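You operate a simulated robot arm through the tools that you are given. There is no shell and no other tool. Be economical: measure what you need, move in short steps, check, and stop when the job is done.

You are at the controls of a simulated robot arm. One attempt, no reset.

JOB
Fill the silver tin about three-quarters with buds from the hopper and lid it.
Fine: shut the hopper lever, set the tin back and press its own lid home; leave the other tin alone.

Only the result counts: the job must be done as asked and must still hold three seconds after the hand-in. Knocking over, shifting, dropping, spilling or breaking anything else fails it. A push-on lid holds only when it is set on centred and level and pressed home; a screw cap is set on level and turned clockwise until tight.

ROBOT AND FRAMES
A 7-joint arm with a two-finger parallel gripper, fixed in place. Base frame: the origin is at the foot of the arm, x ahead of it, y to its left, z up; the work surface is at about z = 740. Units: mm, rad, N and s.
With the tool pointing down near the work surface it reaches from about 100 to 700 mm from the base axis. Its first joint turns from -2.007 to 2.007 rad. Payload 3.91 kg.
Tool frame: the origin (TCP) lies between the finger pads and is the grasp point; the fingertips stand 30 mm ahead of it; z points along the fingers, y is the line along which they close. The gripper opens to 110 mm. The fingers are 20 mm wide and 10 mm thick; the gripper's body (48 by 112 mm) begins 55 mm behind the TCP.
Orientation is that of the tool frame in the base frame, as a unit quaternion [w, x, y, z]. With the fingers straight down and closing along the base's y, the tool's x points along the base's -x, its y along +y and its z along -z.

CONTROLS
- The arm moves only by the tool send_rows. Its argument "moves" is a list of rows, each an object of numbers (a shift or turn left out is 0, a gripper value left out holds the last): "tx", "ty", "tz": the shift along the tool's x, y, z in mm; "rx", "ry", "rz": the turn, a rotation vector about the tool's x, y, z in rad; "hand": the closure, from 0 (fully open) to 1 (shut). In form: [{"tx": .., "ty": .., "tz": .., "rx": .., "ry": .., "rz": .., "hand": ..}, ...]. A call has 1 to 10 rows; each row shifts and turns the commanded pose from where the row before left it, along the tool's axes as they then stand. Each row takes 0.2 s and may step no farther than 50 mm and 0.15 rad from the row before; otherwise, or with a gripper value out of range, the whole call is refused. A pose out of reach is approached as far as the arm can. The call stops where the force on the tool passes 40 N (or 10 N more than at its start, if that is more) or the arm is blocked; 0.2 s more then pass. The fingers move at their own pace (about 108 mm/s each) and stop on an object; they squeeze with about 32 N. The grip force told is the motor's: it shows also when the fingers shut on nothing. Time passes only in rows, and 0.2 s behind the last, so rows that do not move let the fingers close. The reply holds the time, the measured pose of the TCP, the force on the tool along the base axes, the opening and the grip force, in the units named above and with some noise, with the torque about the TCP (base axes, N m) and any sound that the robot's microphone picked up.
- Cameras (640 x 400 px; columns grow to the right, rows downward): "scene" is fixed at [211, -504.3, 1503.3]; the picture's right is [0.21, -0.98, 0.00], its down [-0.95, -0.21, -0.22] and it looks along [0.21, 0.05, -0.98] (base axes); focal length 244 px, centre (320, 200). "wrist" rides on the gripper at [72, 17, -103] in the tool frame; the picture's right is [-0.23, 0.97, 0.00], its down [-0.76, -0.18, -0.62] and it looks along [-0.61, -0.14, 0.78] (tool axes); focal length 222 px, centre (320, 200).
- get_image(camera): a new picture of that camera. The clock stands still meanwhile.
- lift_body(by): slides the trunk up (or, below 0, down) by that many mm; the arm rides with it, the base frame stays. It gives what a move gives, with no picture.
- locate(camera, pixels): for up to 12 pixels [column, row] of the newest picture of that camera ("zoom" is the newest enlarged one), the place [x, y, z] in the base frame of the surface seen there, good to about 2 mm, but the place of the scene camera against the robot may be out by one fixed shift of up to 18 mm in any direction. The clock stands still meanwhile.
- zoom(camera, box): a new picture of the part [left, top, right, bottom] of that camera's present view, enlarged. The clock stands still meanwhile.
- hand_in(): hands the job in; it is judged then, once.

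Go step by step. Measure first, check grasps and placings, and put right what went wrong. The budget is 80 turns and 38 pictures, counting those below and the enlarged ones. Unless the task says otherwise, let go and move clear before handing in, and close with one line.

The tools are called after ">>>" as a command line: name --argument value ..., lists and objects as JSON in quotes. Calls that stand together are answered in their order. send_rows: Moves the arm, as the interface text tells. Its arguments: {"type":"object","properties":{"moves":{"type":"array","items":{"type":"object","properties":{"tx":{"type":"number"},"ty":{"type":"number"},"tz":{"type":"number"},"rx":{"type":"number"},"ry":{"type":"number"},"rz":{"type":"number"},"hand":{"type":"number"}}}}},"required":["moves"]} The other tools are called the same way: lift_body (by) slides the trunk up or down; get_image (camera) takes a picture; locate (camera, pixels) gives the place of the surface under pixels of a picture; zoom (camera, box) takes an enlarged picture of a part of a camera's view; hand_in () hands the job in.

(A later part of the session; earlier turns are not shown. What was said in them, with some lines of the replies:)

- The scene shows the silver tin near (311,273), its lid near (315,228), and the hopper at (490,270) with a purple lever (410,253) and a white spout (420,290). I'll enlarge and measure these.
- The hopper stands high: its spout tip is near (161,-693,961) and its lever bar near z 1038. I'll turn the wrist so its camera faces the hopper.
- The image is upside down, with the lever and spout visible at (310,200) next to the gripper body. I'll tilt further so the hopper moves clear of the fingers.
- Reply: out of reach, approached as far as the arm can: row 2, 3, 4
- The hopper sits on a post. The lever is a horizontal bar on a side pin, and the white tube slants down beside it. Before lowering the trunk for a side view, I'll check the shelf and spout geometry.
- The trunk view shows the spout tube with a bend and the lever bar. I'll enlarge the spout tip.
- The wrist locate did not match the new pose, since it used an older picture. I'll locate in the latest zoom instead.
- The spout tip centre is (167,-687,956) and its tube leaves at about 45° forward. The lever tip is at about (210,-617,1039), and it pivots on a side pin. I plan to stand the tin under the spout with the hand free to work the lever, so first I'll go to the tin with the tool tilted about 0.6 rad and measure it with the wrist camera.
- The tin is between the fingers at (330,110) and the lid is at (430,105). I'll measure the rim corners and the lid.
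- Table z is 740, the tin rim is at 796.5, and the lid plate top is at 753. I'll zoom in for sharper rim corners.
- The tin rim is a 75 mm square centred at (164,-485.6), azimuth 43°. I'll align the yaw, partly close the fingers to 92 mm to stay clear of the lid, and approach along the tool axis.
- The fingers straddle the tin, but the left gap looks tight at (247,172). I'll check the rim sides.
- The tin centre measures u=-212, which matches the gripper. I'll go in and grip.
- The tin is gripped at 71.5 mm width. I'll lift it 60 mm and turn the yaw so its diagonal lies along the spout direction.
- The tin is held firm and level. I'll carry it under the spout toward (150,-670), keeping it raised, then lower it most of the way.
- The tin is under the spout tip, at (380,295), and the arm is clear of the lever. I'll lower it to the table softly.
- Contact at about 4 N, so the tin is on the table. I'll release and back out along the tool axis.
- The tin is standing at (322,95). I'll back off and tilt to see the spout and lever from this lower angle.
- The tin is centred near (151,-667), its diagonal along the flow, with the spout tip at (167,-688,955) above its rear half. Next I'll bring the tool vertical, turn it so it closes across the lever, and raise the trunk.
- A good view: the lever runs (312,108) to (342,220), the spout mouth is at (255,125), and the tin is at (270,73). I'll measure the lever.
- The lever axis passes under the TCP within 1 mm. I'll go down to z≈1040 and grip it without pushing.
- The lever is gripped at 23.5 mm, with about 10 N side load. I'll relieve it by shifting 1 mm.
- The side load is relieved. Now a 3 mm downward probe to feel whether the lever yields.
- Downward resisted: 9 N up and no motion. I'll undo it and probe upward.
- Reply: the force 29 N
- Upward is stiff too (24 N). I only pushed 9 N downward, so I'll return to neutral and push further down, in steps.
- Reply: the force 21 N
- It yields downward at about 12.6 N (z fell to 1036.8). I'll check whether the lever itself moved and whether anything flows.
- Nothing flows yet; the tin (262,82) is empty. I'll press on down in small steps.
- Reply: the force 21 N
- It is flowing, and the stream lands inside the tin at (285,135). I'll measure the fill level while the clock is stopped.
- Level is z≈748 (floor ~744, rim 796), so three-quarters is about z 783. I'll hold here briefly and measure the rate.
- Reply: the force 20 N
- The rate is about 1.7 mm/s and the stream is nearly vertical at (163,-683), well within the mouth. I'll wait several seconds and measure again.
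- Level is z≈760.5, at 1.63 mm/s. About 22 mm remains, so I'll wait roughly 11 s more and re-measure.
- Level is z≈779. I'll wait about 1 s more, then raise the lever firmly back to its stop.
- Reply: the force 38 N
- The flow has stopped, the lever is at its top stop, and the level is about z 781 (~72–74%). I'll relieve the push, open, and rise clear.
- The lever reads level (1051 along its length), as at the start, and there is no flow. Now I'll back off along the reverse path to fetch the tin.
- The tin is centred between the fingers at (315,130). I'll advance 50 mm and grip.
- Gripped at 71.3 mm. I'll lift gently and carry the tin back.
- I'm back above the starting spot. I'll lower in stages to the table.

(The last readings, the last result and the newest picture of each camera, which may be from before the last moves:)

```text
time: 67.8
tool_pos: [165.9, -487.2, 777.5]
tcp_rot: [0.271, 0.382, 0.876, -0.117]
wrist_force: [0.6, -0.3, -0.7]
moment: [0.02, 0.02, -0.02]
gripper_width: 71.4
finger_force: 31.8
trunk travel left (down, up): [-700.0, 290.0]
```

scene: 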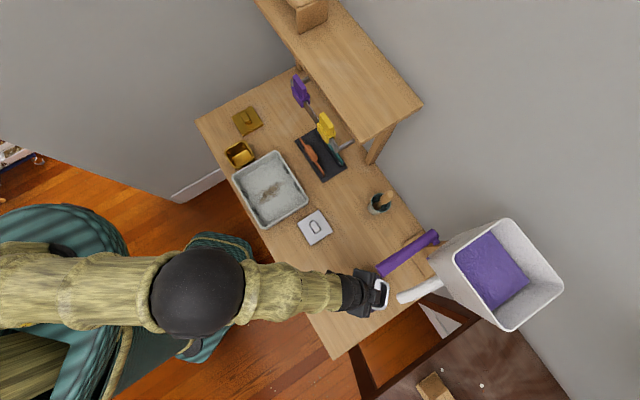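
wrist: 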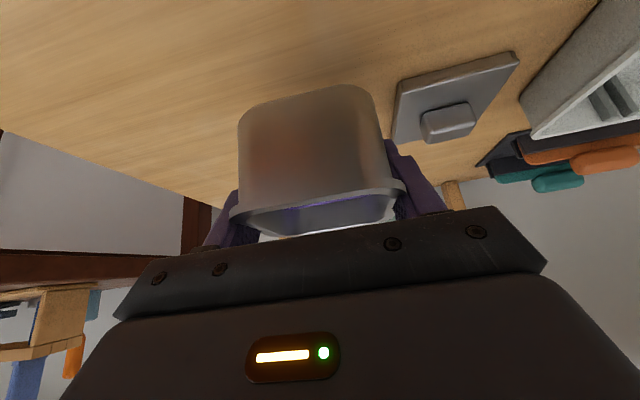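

>>> send_rows --moves '[{"tx": 0.4, "tz": 0.6}, {"tx": 0.4, "tz": 0.6}]'

```text
time: 68.4
tool_pos: [166.6, -487.6, 777.9]
tcp_rot: [0.271, 0.381, 0.876, -0.119]
wrist_force: [-1.0, 0.1, 2.9]
moment: [0.06, 0.15, 0.01]
gripper_width: 71.3
finger_force: 32.0
trunk travel left (down, up): [-700.0, 290.0]
```

It is on the table. I'll release, back out and look at the tin and the lid.

>>> send_rows --moves '[{"hand": 0.16}, {"hand": 0.16}, {"tz": -20}, {"tz": -40}, {"tz": -40}, {"tz": -30}]'

>>> zoom --camera "wrist" --box '[270, 20, 494, 160]'

```text
time: 69.8
tool_pos: [116.0, -434.1, 885.7]
tcp_rot: [0.27, 0.383, 0.875, -0.118]
wrist_force: [0.4, -0.1, 0.2]
moment: [0.03, -0.03, -0.02]
gripper_width: 92.5
finger_force: 0.1
trunk travel left (down, up): [-700.0, 290.0]
```

```text
2.86 times, centred on (382, 90) of wrist
```

zoom: 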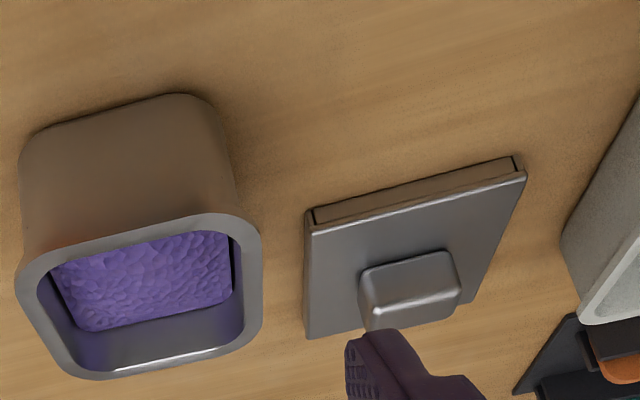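

The tin is back and three-quarters full; the lid is next to it with its knob. I'll make the tool vertical and move above the lid for an accurate measurement.

>>> send_rows --moves '[{"ry": 0.15}, {"ry": 0.15}, {"ry": 0.15}, {"ry": 0.15}, {"tx": -28.2, "ty": 21.8}, {"tx": -28.2, "ty": 21.8}, {"tx": -28.2, "ty": 21.8}, {"tx": -28.2, "ty": 21.8}, {"tx": -28.2, "ty": 21.8}]'

>>> zoom --camera "wrist" --box '[160, 0, 480, 200]'

```text
time: 71.8
tool_pos: [290.5, -462.7, 884.8]
tcp_rot: [-0.001, 0.4, 0.916, 0.0]
wrist_force: [-0.4, -0.3, 0.5]
moment: [-0.03, -0.02, 0.0]
gripper_width: 92.4
finger_force: 0.0
trunk travel left (down, up): [-700.0, 290.0]
```

```text
2.00 times, centred on (320, 100) of wrist
```

zoom: 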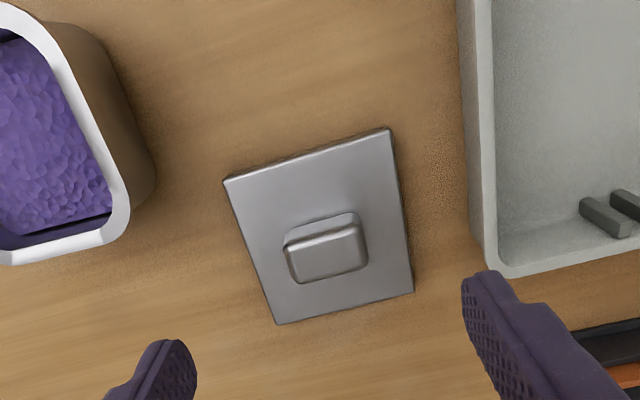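

>>> locate --camera "zoom" --pixels '[[227, 181], [387, 131], [411, 291], [279, 322], [307, 155], [250, 250], [402, 215], [345, 307], [288, 248], [357, 230], [366, 262], [296, 281]]'

>>> locate --camera "zoom" --pixels '[[328, 252], [128, 200], [20, 15], [110, 235], [15, 262], [75, 90], [127, 213], [60, 255], [293, 260], [362, 245]]'

```text
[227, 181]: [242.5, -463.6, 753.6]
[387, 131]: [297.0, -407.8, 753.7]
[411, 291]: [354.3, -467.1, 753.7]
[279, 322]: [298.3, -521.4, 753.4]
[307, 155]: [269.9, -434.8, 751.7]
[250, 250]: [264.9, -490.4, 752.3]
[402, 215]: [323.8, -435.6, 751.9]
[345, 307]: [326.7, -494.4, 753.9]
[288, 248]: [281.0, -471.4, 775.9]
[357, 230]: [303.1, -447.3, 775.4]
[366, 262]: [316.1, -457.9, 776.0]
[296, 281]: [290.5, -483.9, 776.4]
```

```text
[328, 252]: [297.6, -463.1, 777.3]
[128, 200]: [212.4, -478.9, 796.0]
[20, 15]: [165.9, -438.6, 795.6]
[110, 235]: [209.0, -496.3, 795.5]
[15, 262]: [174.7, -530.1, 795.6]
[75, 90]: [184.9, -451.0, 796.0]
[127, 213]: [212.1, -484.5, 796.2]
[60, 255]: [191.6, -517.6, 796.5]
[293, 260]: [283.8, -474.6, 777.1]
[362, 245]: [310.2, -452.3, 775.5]
```

The lid centre is (298,-465) at azimuth ~44.7°, and the knob is ~34×16 mm, centred there with its top at 776. I'll look down over the tin for its exact centre and angle.

>>> send_rows --moves '[{"tx": 22.5, "ty": -35.7}, {"tx": 22.5, "ty": -35.7}, {"tx": 22.6, "ty": -35.6}]'

>>> zoom --camera "wrist" --box '[220, 20, 412, 200]'

```text
time: 72.6
tool_pos: [166.7, -489.1, 883.8]
tcp_rot: [0.001, 0.401, 0.916, 0.001]
wrist_force: [0.1, 0.0, -0.4]
moment: [-0.01, -0.01, 0.0]
gripper_width: 92.3
finger_force: 0.1
trunk travel left (down, up): [-700.0, 290.0]
```

```text
2.22 times, centred on (316, 110) of wrist
```

zoom: 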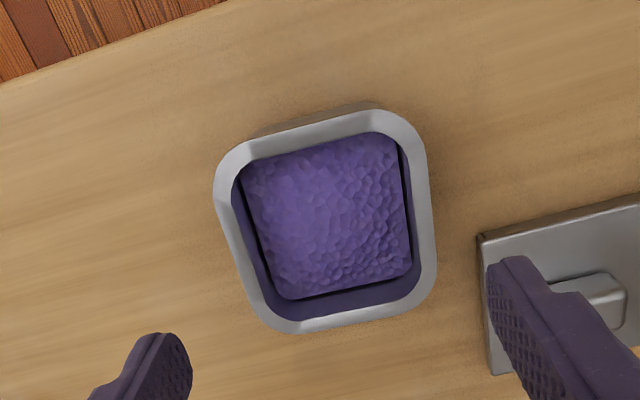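

>>> locate --camera "zoom" --pixels '[[265, 141], [355, 116], [216, 195], [242, 285], [300, 331], [405, 309], [425, 165], [434, 260], [330, 200], [290, 230], [370, 240], [320, 260]]'

```text
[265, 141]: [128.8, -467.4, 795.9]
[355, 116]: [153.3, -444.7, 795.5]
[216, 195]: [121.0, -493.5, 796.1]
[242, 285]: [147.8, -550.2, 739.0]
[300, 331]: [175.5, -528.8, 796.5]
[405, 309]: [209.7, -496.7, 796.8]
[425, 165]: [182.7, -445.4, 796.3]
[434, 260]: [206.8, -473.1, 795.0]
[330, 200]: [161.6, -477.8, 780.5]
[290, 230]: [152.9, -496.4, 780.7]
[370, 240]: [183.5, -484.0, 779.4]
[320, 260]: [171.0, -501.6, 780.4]
```

The tin centre is (165.6,-485.5), azimuth ~43°, and the fill is z≈780.4. I'll go over the knob, align the yaw to the lid, and lower to grip it.

>>> send_rows --moves '[{"tx": -23.8, "ty": 37.6, "hand": 0.45}, {"tx": -23.8, "ty": 37.6}, {"tx": -23.9, "ty": 37.5}, {"rz": -0.028}, {"tz": 35}, {"tz": 35}]'

>>> get_image --camera "wrist"

```text
time: 74.0
tool_pos: [299.3, -462.9, 812.9]
tcp_rot: [-0.001, 0.387, 0.922, 0.001]
wrist_force: [-0.5, -0.3, -1.0]
moment: [-0.01, -0.02, -0.04]
gripper_width: 60.6
finger_force: 0.0
trunk travel left (down, up): [-700.0, 290.0]
```

```text
9 pictures are left
```

wrist: 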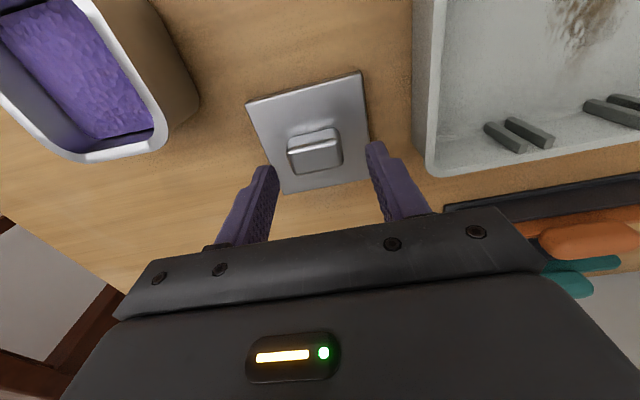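

>>> locate --camera "wrist" --pixels '[[289, 152], [340, 142], [343, 163], [293, 173], [316, 158], [249, 106], [360, 74], [369, 182], [283, 193]]'

```text
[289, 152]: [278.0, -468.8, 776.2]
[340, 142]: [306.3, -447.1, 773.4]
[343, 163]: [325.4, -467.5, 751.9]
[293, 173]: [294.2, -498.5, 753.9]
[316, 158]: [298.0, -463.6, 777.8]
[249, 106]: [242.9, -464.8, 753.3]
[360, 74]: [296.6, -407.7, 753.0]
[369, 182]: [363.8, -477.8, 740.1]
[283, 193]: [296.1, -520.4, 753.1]
```

Lid centre confirmed at about (297.4,-464.6). I'll shift 2 mm, descend 26 mm and close on the knob.

>>> send_rows --moves '[{"ty": -2, "tz": 13}, {"tz": 13}, {"hand": 0.6}, {"hand": 0.75}, {"hand": 0.75}]'

```text
time: 75.2
tool_pos: [296.7, -465.6, 788.5]
tcp_rot: [0.0, 0.387, 0.922, 0.0]
wrist_force: [-0.1, -0.2, 1.2]
moment: [-0.06, -0.07, -0.05]
gripper_width: 38.4
finger_force: 31.8
trunk travel left (down, up): [-700.0, 290.0]
```

The knob is held at 38.4 mm and centred. I'll lift and look at the lid.

>>> send_rows --moves '[{"tz": -20}, {"tz": -30}, {"tz": -25}, {"rz": 0.025}]'

>>> get_image --camera "wrist"

```text
time: 76.2
tool_pos: [297.6, -465.0, 863.4]
tcp_rot: [-0.001, 0.399, 0.917, 0.0]
wrist_force: [-0.9, -0.2, -0.3]
moment: [0.0, -0.03, 0.0]
gripper_width: 38.6
finger_force: 32.0
trunk travel left (down, up): [-700.0, 290.0]
```

```text
8 pictures are left
```

wrist: 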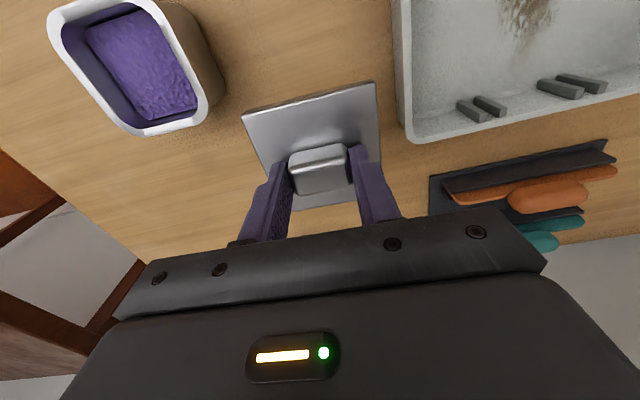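

The lid is in the grip. I'll check its level and its centre against the TCP.

>>> locate --camera "wrist" --pixels '[[244, 117], [373, 83], [380, 125], [298, 208], [270, 170], [300, 108], [340, 92]]'

```text
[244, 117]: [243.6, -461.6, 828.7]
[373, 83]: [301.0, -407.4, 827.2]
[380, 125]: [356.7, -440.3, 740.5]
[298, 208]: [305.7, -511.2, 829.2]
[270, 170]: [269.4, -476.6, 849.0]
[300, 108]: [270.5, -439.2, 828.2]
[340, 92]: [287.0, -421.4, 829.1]
```

The lid is level (827–829). I'll move it over the tin.

>>> send_rows --moves '[{"tx": 18.75, "ty": -27.6}, {"tx": 18.75, "ty": -27.6}, {"tx": 18.75, "ty": -27.6}, {"tx": 18.75, "ty": -27.6}, {"tz": 9}, {}]'

>>> get_image --camera "wrist"

>>> zoom --camera "scene" --box '[260, 220, 356, 316]'

```text
time: 77.6
tool_pos: [163.5, -482.8, 855.7]
tcp_rot: [0.0, 0.399, 0.917, 0.001]
wrist_force: [0.8, -0.6, -0.3]
moment: [-0.03, 0.01, 0.02]
gripper_width: 38.7
finger_force: 32.2
trunk travel left (down, up): [-700.0, 290.0]
```

```text
7 pictures are left
```

wrist: 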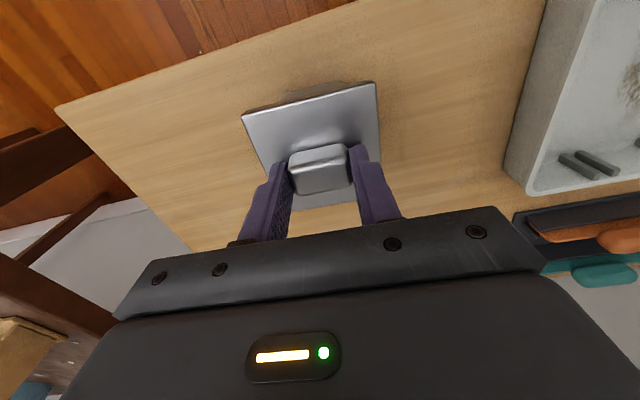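

```text
4.17 times, centred on (308, 268) of scene
```

zoom: 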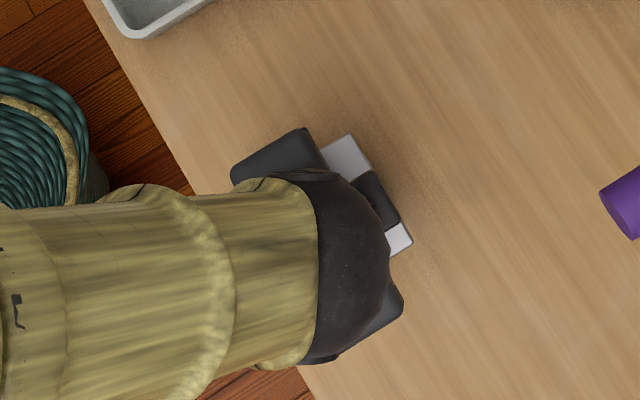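

The readings put the TCP about 3 mm short along v. I'll correct by 3 mm and re-read.

>>> send_rows --moves '[{"tx": -3}, {}]'

>>> send_rows --moves '[{}]'

>>> send_rows --moves '[{}]'

```text
time: 78.2
tool_pos: [166.1, -485.1, 855.3]
tcp_rot: [-0.001, 0.399, 0.917, -0.001]
wrist_force: [-0.2, -0.7, 0.2]
moment: [0.02, 0.03, 0.0]
gripper_width: 38.7
finger_force: 31.5
trunk travel left (down, up): [-700.0, 290.0]
```

```text
time: 78.6
tool_pos: [165.9, -484.4, 855.8]
tcp_rot: [0.0, 0.399, 0.917, 0.0]
wrist_force: [0.1, 0.0, -0.3]
moment: [-0.01, -0.02, 0.02]
gripper_width: 38.4
finger_force: 31.9
trunk travel left (down, up): [-700.0, 290.0]
```

```text
time: 79.0
tool_pos: [166.2, -483.8, 854.9]
tcp_rot: [0.0, 0.398, 0.917, -0.001]
wrist_force: [0.4, -0.4, -0.2]
moment: [-0.02, -0.01, 0.04]
gripper_width: 38.6
finger_force: 32.3
trunk travel left (down, up): [-700.0, 290.0]
```

I'm within about 1 mm; a small trim, then I'll lower slowly while watching the force.

>>> send_rows --moves '[{"tx": -0.5, "ty": -1.3}, {"tz": 6}, {"tz": 3}, {"tz": 2}, {"tz": 2}]'

>>> send_rows --moves '[{"tz": 1.5}, {"tz": 1.5}]'

>>> send_rows --moves '[{"tz": 1.5}, {"tz": 1.5}]'

```text
time: 80.2
tool_pos: [165.6, -486.8, 841.0]
tcp_rot: [-0.001, 0.4, 0.917, -0.001]
wrist_force: [0.1, 0.3, -0.4]
moment: [-0.01, 0.01, -0.04]
gripper_width: 38.6
finger_force: 31.5
trunk travel left (down, up): [-700.0, 290.0]
```

```text
time: 80.8
tool_pos: [166.7, -488.6, 837.6]
tcp_rot: [-0.001, 0.399, 0.917, 0.0]
wrist_force: [0.7, 0.2, 0.1]
moment: [-0.03, 0.01, -0.01]
gripper_width: 38.9
finger_force: 32.2
trunk travel left (down, up): [-700.0, 290.0]
```

```text
time: 81.4
tool_pos: [166.8, -488.2, 835.3]
tcp_rot: [0.001, 0.399, 0.917, -0.001]
wrist_force: [-0.8, 0.1, 13.2]
moment: [0.13, -0.04, 0.02]
gripper_width: 38.9
finger_force: 32.0
trunk travel left (down, up): [-700.0, 290.0]
```

Contact at z 835, force 13 N with little moment. That puts the plate top near 800, so the plug is inside the rim. I'll check the picture before pressing.

>>> get_image --camera "wrist"

>>> locate --camera "wrist" --pixels '[[246, 118], [371, 85], [298, 207], [300, 108], [270, 150], [375, 150], [310, 95], [310, 85]]'

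```text
5 pictures are left
```

wrist: 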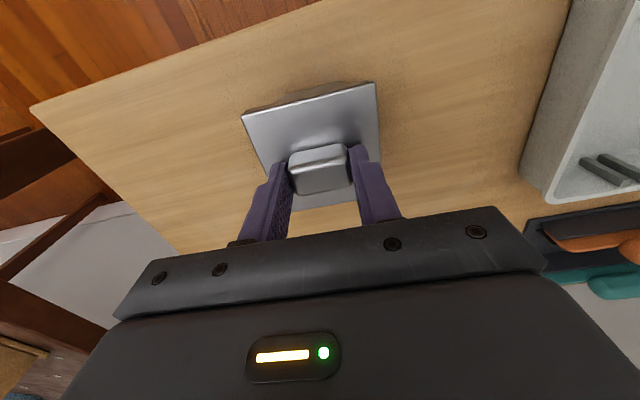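

```text
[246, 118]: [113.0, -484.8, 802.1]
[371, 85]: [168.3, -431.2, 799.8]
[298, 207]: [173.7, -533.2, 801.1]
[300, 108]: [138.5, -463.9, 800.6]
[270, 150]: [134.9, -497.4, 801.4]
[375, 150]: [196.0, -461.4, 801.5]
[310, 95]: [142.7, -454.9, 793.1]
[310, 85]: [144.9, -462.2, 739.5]
```

The plate top is level at about 801 on all sides. I'll press straight down in the grip.

>>> send_rows --moves '[{"tz": 2}, {"tz": 2}, {"tz": 2}]'

```text
time: 82.2
tool_pos: [166.7, -487.8, 830.7]
tcp_rot: [0.002, 0.399, 0.917, -0.002]
wrist_force: [-2.0, -4.4, 29.7]
moment: [-0.07, -0.06, 0.01]
gripper_width: 38.8
finger_force: 32.5
trunk travel left (down, up): [-700.0, 290.0]
```

>>> send_rows --moves '[{"tz": 2}, {"tz": 2}]'

>>> send_rows --moves '[{"tz": 2}]'

```text
time: 82.6
tool_pos: [166.4, -487.8, 831.0]
tcp_rot: [0.001, 0.398, 0.917, -0.002]
wrist_force: [-2.1, 6.7, 19.2]
moment: [0.78, 0.06, 0.02]
gripper_width: 38.6
finger_force: 32.1
trunk travel left (down, up): [-700.0, 290.0]
stopped in row 2: the force on the tool passed its limit at 42 N (the readings are from after the stop); the commanded pose is now the measured one
```

```text
time: 83.1
tool_pos: [167.0, -490.1, 830.3]
tcp_rot: [0.002, 0.399, 0.917, -0.004]
wrist_force: [-0.8, 4.9, 22.5]
moment: [0.81, 0.13, 0.03]
gripper_width: 38.8
finger_force: 32.0
trunk travel left (down, up): [-700.0, 290.0]
stopped in row 1: the force on the tool passed its limit at 41 N (the readings are from after the stop); the commanded pose is now the measured one
```

It reached a firm stop at 41–42 N, z≈830.5. I'll let go, rise, and inspect the lid.

>>> send_rows --moves '[{"hand": 0.45}, {"hand": 0.45}, {"tz": -25}, {"tz": -35}, {"tz": -30}]'

>>> zoom --camera "wrist" --box '[220, 20, 412, 200]'

```text
time: 84.3
tool_pos: [166.4, -489.8, 917.1]
tcp_rot: [0.001, 0.398, 0.917, -0.002]
wrist_force: [-0.1, 0.0, 0.1]
moment: [-0.03, 0.02, 0.04]
gripper_width: 60.5
finger_force: 0.0
trunk travel left (down, up): [-700.0, 290.0]
```

```text
2.22 times, centred on (316, 110) of wrist
```

zoom: 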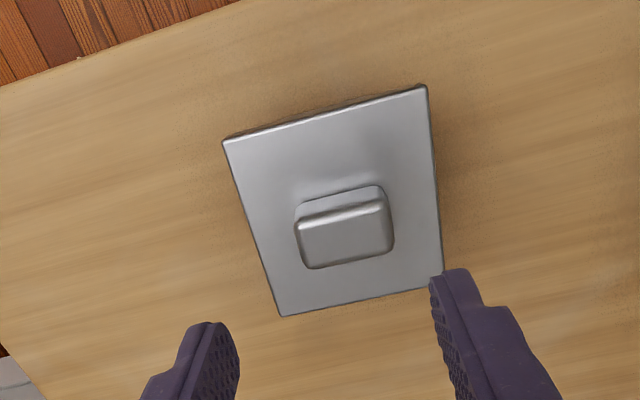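

>>> locate --camera "zoom" --pixels '[[227, 142], [423, 90], [432, 265], [284, 312], [325, 120], [255, 225], [433, 180], [360, 295], [300, 220], [388, 205], [345, 235]]'

```text
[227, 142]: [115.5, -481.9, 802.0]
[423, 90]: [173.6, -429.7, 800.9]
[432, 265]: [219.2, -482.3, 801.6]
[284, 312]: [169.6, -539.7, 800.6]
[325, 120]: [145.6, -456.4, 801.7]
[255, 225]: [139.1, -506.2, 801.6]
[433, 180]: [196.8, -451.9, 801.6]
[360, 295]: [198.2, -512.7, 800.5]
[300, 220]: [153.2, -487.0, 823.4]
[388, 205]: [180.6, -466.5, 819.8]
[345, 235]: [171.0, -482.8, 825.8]
```

The plate top is level at about 801.3, and the knob is upright. I'll take an oblique view to verify the fit of the lid on the tin rim.

>>> send_rows --moves '[{"tx": 40}, {"tx": 40, "hand": 1.0}, {"tz": 40}, {"ry": -0.15}, {"ry": -0.15}, {"ry": -0.15}, {"ry": -0.15}, {"ry": -0.15}]'

>>> zoom --camera "wrist" --box '[240, 40, 400, 160]'

```text
time: 86.1
tool_pos: [113.3, -432.0, 879.7]
tcp_rot: [0.338, 0.371, 0.852, -0.148]
wrist_force: [-0.9, 0.5, 0.0]
moment: [0.03, 0.01, -0.03]
gripper_width: 0.2
finger_force: 32.4
trunk travel left (down, up): [-700.0, 290.0]
```

```text
3.33 times, centred on (320, 100) of wrist
```

zoom: 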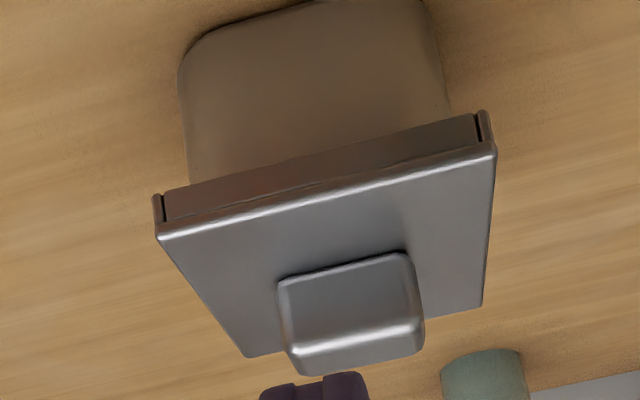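

The lid's skirt surrounds the rim evenly (tin sides at 183 and 447, lid sides at 158 and 490). I'll measure once more, then press the knob top with closed fingers to be sure it is home.

>>> locate --camera "zoom" --pixels '[[162, 232], [490, 155], [482, 303], [250, 355], [282, 285], [408, 258], [300, 350], [418, 325], [180, 80], [435, 40], [190, 160], [445, 100]]'

```text
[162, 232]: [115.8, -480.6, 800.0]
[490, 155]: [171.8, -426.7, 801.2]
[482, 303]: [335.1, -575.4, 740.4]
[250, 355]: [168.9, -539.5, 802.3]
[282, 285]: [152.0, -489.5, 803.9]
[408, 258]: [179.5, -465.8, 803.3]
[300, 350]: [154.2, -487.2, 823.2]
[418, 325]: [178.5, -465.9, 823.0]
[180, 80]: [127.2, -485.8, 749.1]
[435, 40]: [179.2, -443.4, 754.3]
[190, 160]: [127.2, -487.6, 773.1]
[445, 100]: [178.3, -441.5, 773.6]
```

Lid and tin are concentric (both centred at u≈-204.7), with the knob centre at (171,-483.5). I'll press the knob top with the closed fingertips.

>>> send_rows --moves '[{"ry": 0.15}, {"ry": 0.15}, {"ry": 0.15}, {"ry": 0.15}, {"ry": 0.15}, {"tz": -15}, {"tx": -38.5, "ty": 3.5}, {"tx": -38.5, "ty": 3.5}, {}]'

```text
time: 88.1
tool_pos: [172.0, -483.7, 892.1]
tcp_rot: [0.002, 0.399, 0.917, -0.003]
wrist_force: [-0.6, -0.4, -0.5]
moment: [-0.03, 0.01, 0.0]
gripper_width: 0.1
finger_force: 32.0
trunk travel left (down, up): [-700.0, 290.0]
```

>>> send_rows --moves '[{"tz": 20}, {"tz": 12}, {"tz": 3}, {"tz": 2}, {"tz": 2}, {"tz": 2}, {"tz": 2}, {"tz": 2}, {"tz": 2}, {"tz": 2}]'

```text
time: 89.8
tool_pos: [171.3, -483.4, 854.7]
tcp_rot: [0.005, 0.399, 0.917, -0.007]
wrist_force: [-1.3, 7.6, 22.1]
moment: [0.37, 0.11, -0.01]
gripper_width: 0.1
finger_force: 32.1
trunk travel left (down, up): [-700.0, 290.0]
stopped in row 8: the force on the tool passed its limit at 44 N (the readings are from after the stop); the commanded pose is now the measured one
```

Contact on the knob top at 825, pressed to 44 N without giving. I'll press a little harder in increments to be sure.

>>> send_rows --moves '[{"tz": 1}, {"tz": 1}, {"tz": 0.5}]'

>>> send_rows --moves '[{"tz": 1}, {"tz": 0.5}]'

>>> send_rows --moves '[{"tz": 1}, {"tz": 0.5}]'

```text
time: 90.4
tool_pos: [170.9, -484.9, 855.2]
tcp_rot: [0.006, 0.399, 0.917, -0.008]
wrist_force: [-1.4, 7.0, 23.5]
moment: [0.31, 0.15, -0.05]
gripper_width: 0.0
finger_force: 32.1
trunk travel left (down, up): [-700.0, 290.0]
stopped in row 2: the force on the tool passed its limit at 42 N (the readings are from after the stop); the commanded pose is now the measured one
```

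```text
time: 90.9
tool_pos: [171.1, -485.7, 854.8]
tcp_rot: [0.006, 0.398, 0.917, -0.009]
wrist_force: [-1.1, 6.7, 22.9]
moment: [0.31, 0.14, -0.02]
gripper_width: 0.0
finger_force: 31.8
trunk travel left (down, up): [-700.0, 290.0]
stopped in row 2: the force on the tool passed its limit at 42 N (the readings are from after the stop); the commanded pose is now the measured one
```

```text
time: 91.5
tool_pos: [172.6, -486.3, 854.9]
tcp_rot: [0.008, 0.399, 0.917, -0.01]
wrist_force: [-1.6, 6.2, 22.1]
moment: [0.29, 0.16, -0.04]
gripper_width: 0.0
finger_force: 32.1
trunk travel left (down, up): [-700.0, 290.0]
stopped in row 2: the force on the tool passed its limit at 41 N (the readings are from after the stop); the commanded pose is now the measured one
```

It is solid at 42 N with no further travel, so the lid is home. I'll lift straight off, back away and check.

>>> send_rows --moves '[{"tz": -20}, {"tz": -40}, {"tz": -30}, {"tx": 40}, {"tx": 40}, {"tx": 40}, {"tz": -40}]'

>>> get_image --camera "scene"

>>> locate --camera "scene" --pixels '[[380, 270], [410, 253], [435, 236], [380, 295]]'

```text
time: 93.1
tool_pos: [89.0, -396.9, 979.1]
tcp_rot: [0.006, 0.398, 0.917, -0.01]
wrist_force: [0.5, 0.8, -0.5]
moment: [0.0, -0.02, -0.03]
gripper_width: 0.0
finger_force: 31.8
trunk travel left (down, up): [-700.0, 290.0]
```

```text
2 pictures are left
```

scene: 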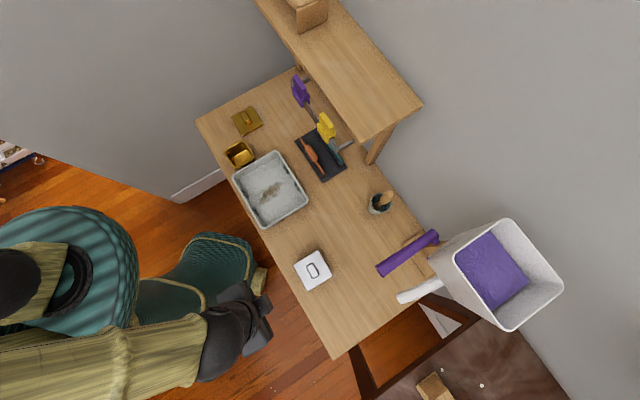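

```text
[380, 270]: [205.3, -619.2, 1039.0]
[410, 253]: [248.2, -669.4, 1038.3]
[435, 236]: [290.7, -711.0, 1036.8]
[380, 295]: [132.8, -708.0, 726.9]
```

The lidded tin stands at its starting place (312,270), the lever reads the same as at the start, and there are no spilled buds. One last close check of the lid.

>>> zoom --camera "scene" --box '[264, 230, 360, 310]'

>>> locate --camera "scene" --pixels '[[297, 266], [317, 254], [329, 276], [309, 288]]'

```text
5.00 times, centred on (312, 270) of scene
```

zoom: 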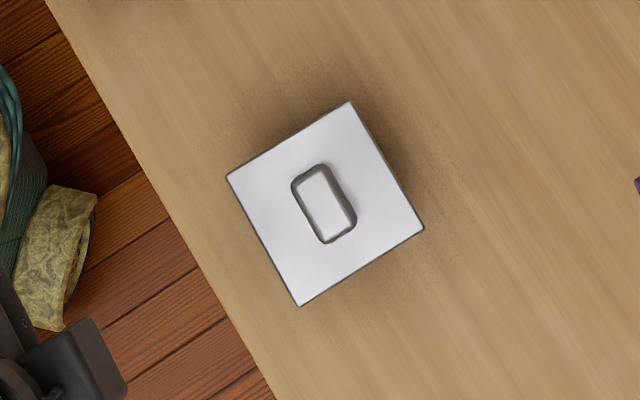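

```text
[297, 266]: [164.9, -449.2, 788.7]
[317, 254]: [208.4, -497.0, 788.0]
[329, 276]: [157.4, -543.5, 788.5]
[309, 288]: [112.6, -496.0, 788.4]
```

The lid is level, with all four corners at 788.0–788.7 in the scene frame. It is centred and the arm is clear, so I'm handing in.

>>> hand_in

```text
The job is handed in.
```

The silver tin is about three-quarters full, back within about 5 mm of its starting place, with its own lid pressed home; the hopper lever is shut, no spilled buds showed in the last pictures, and I did not touch the other tin.
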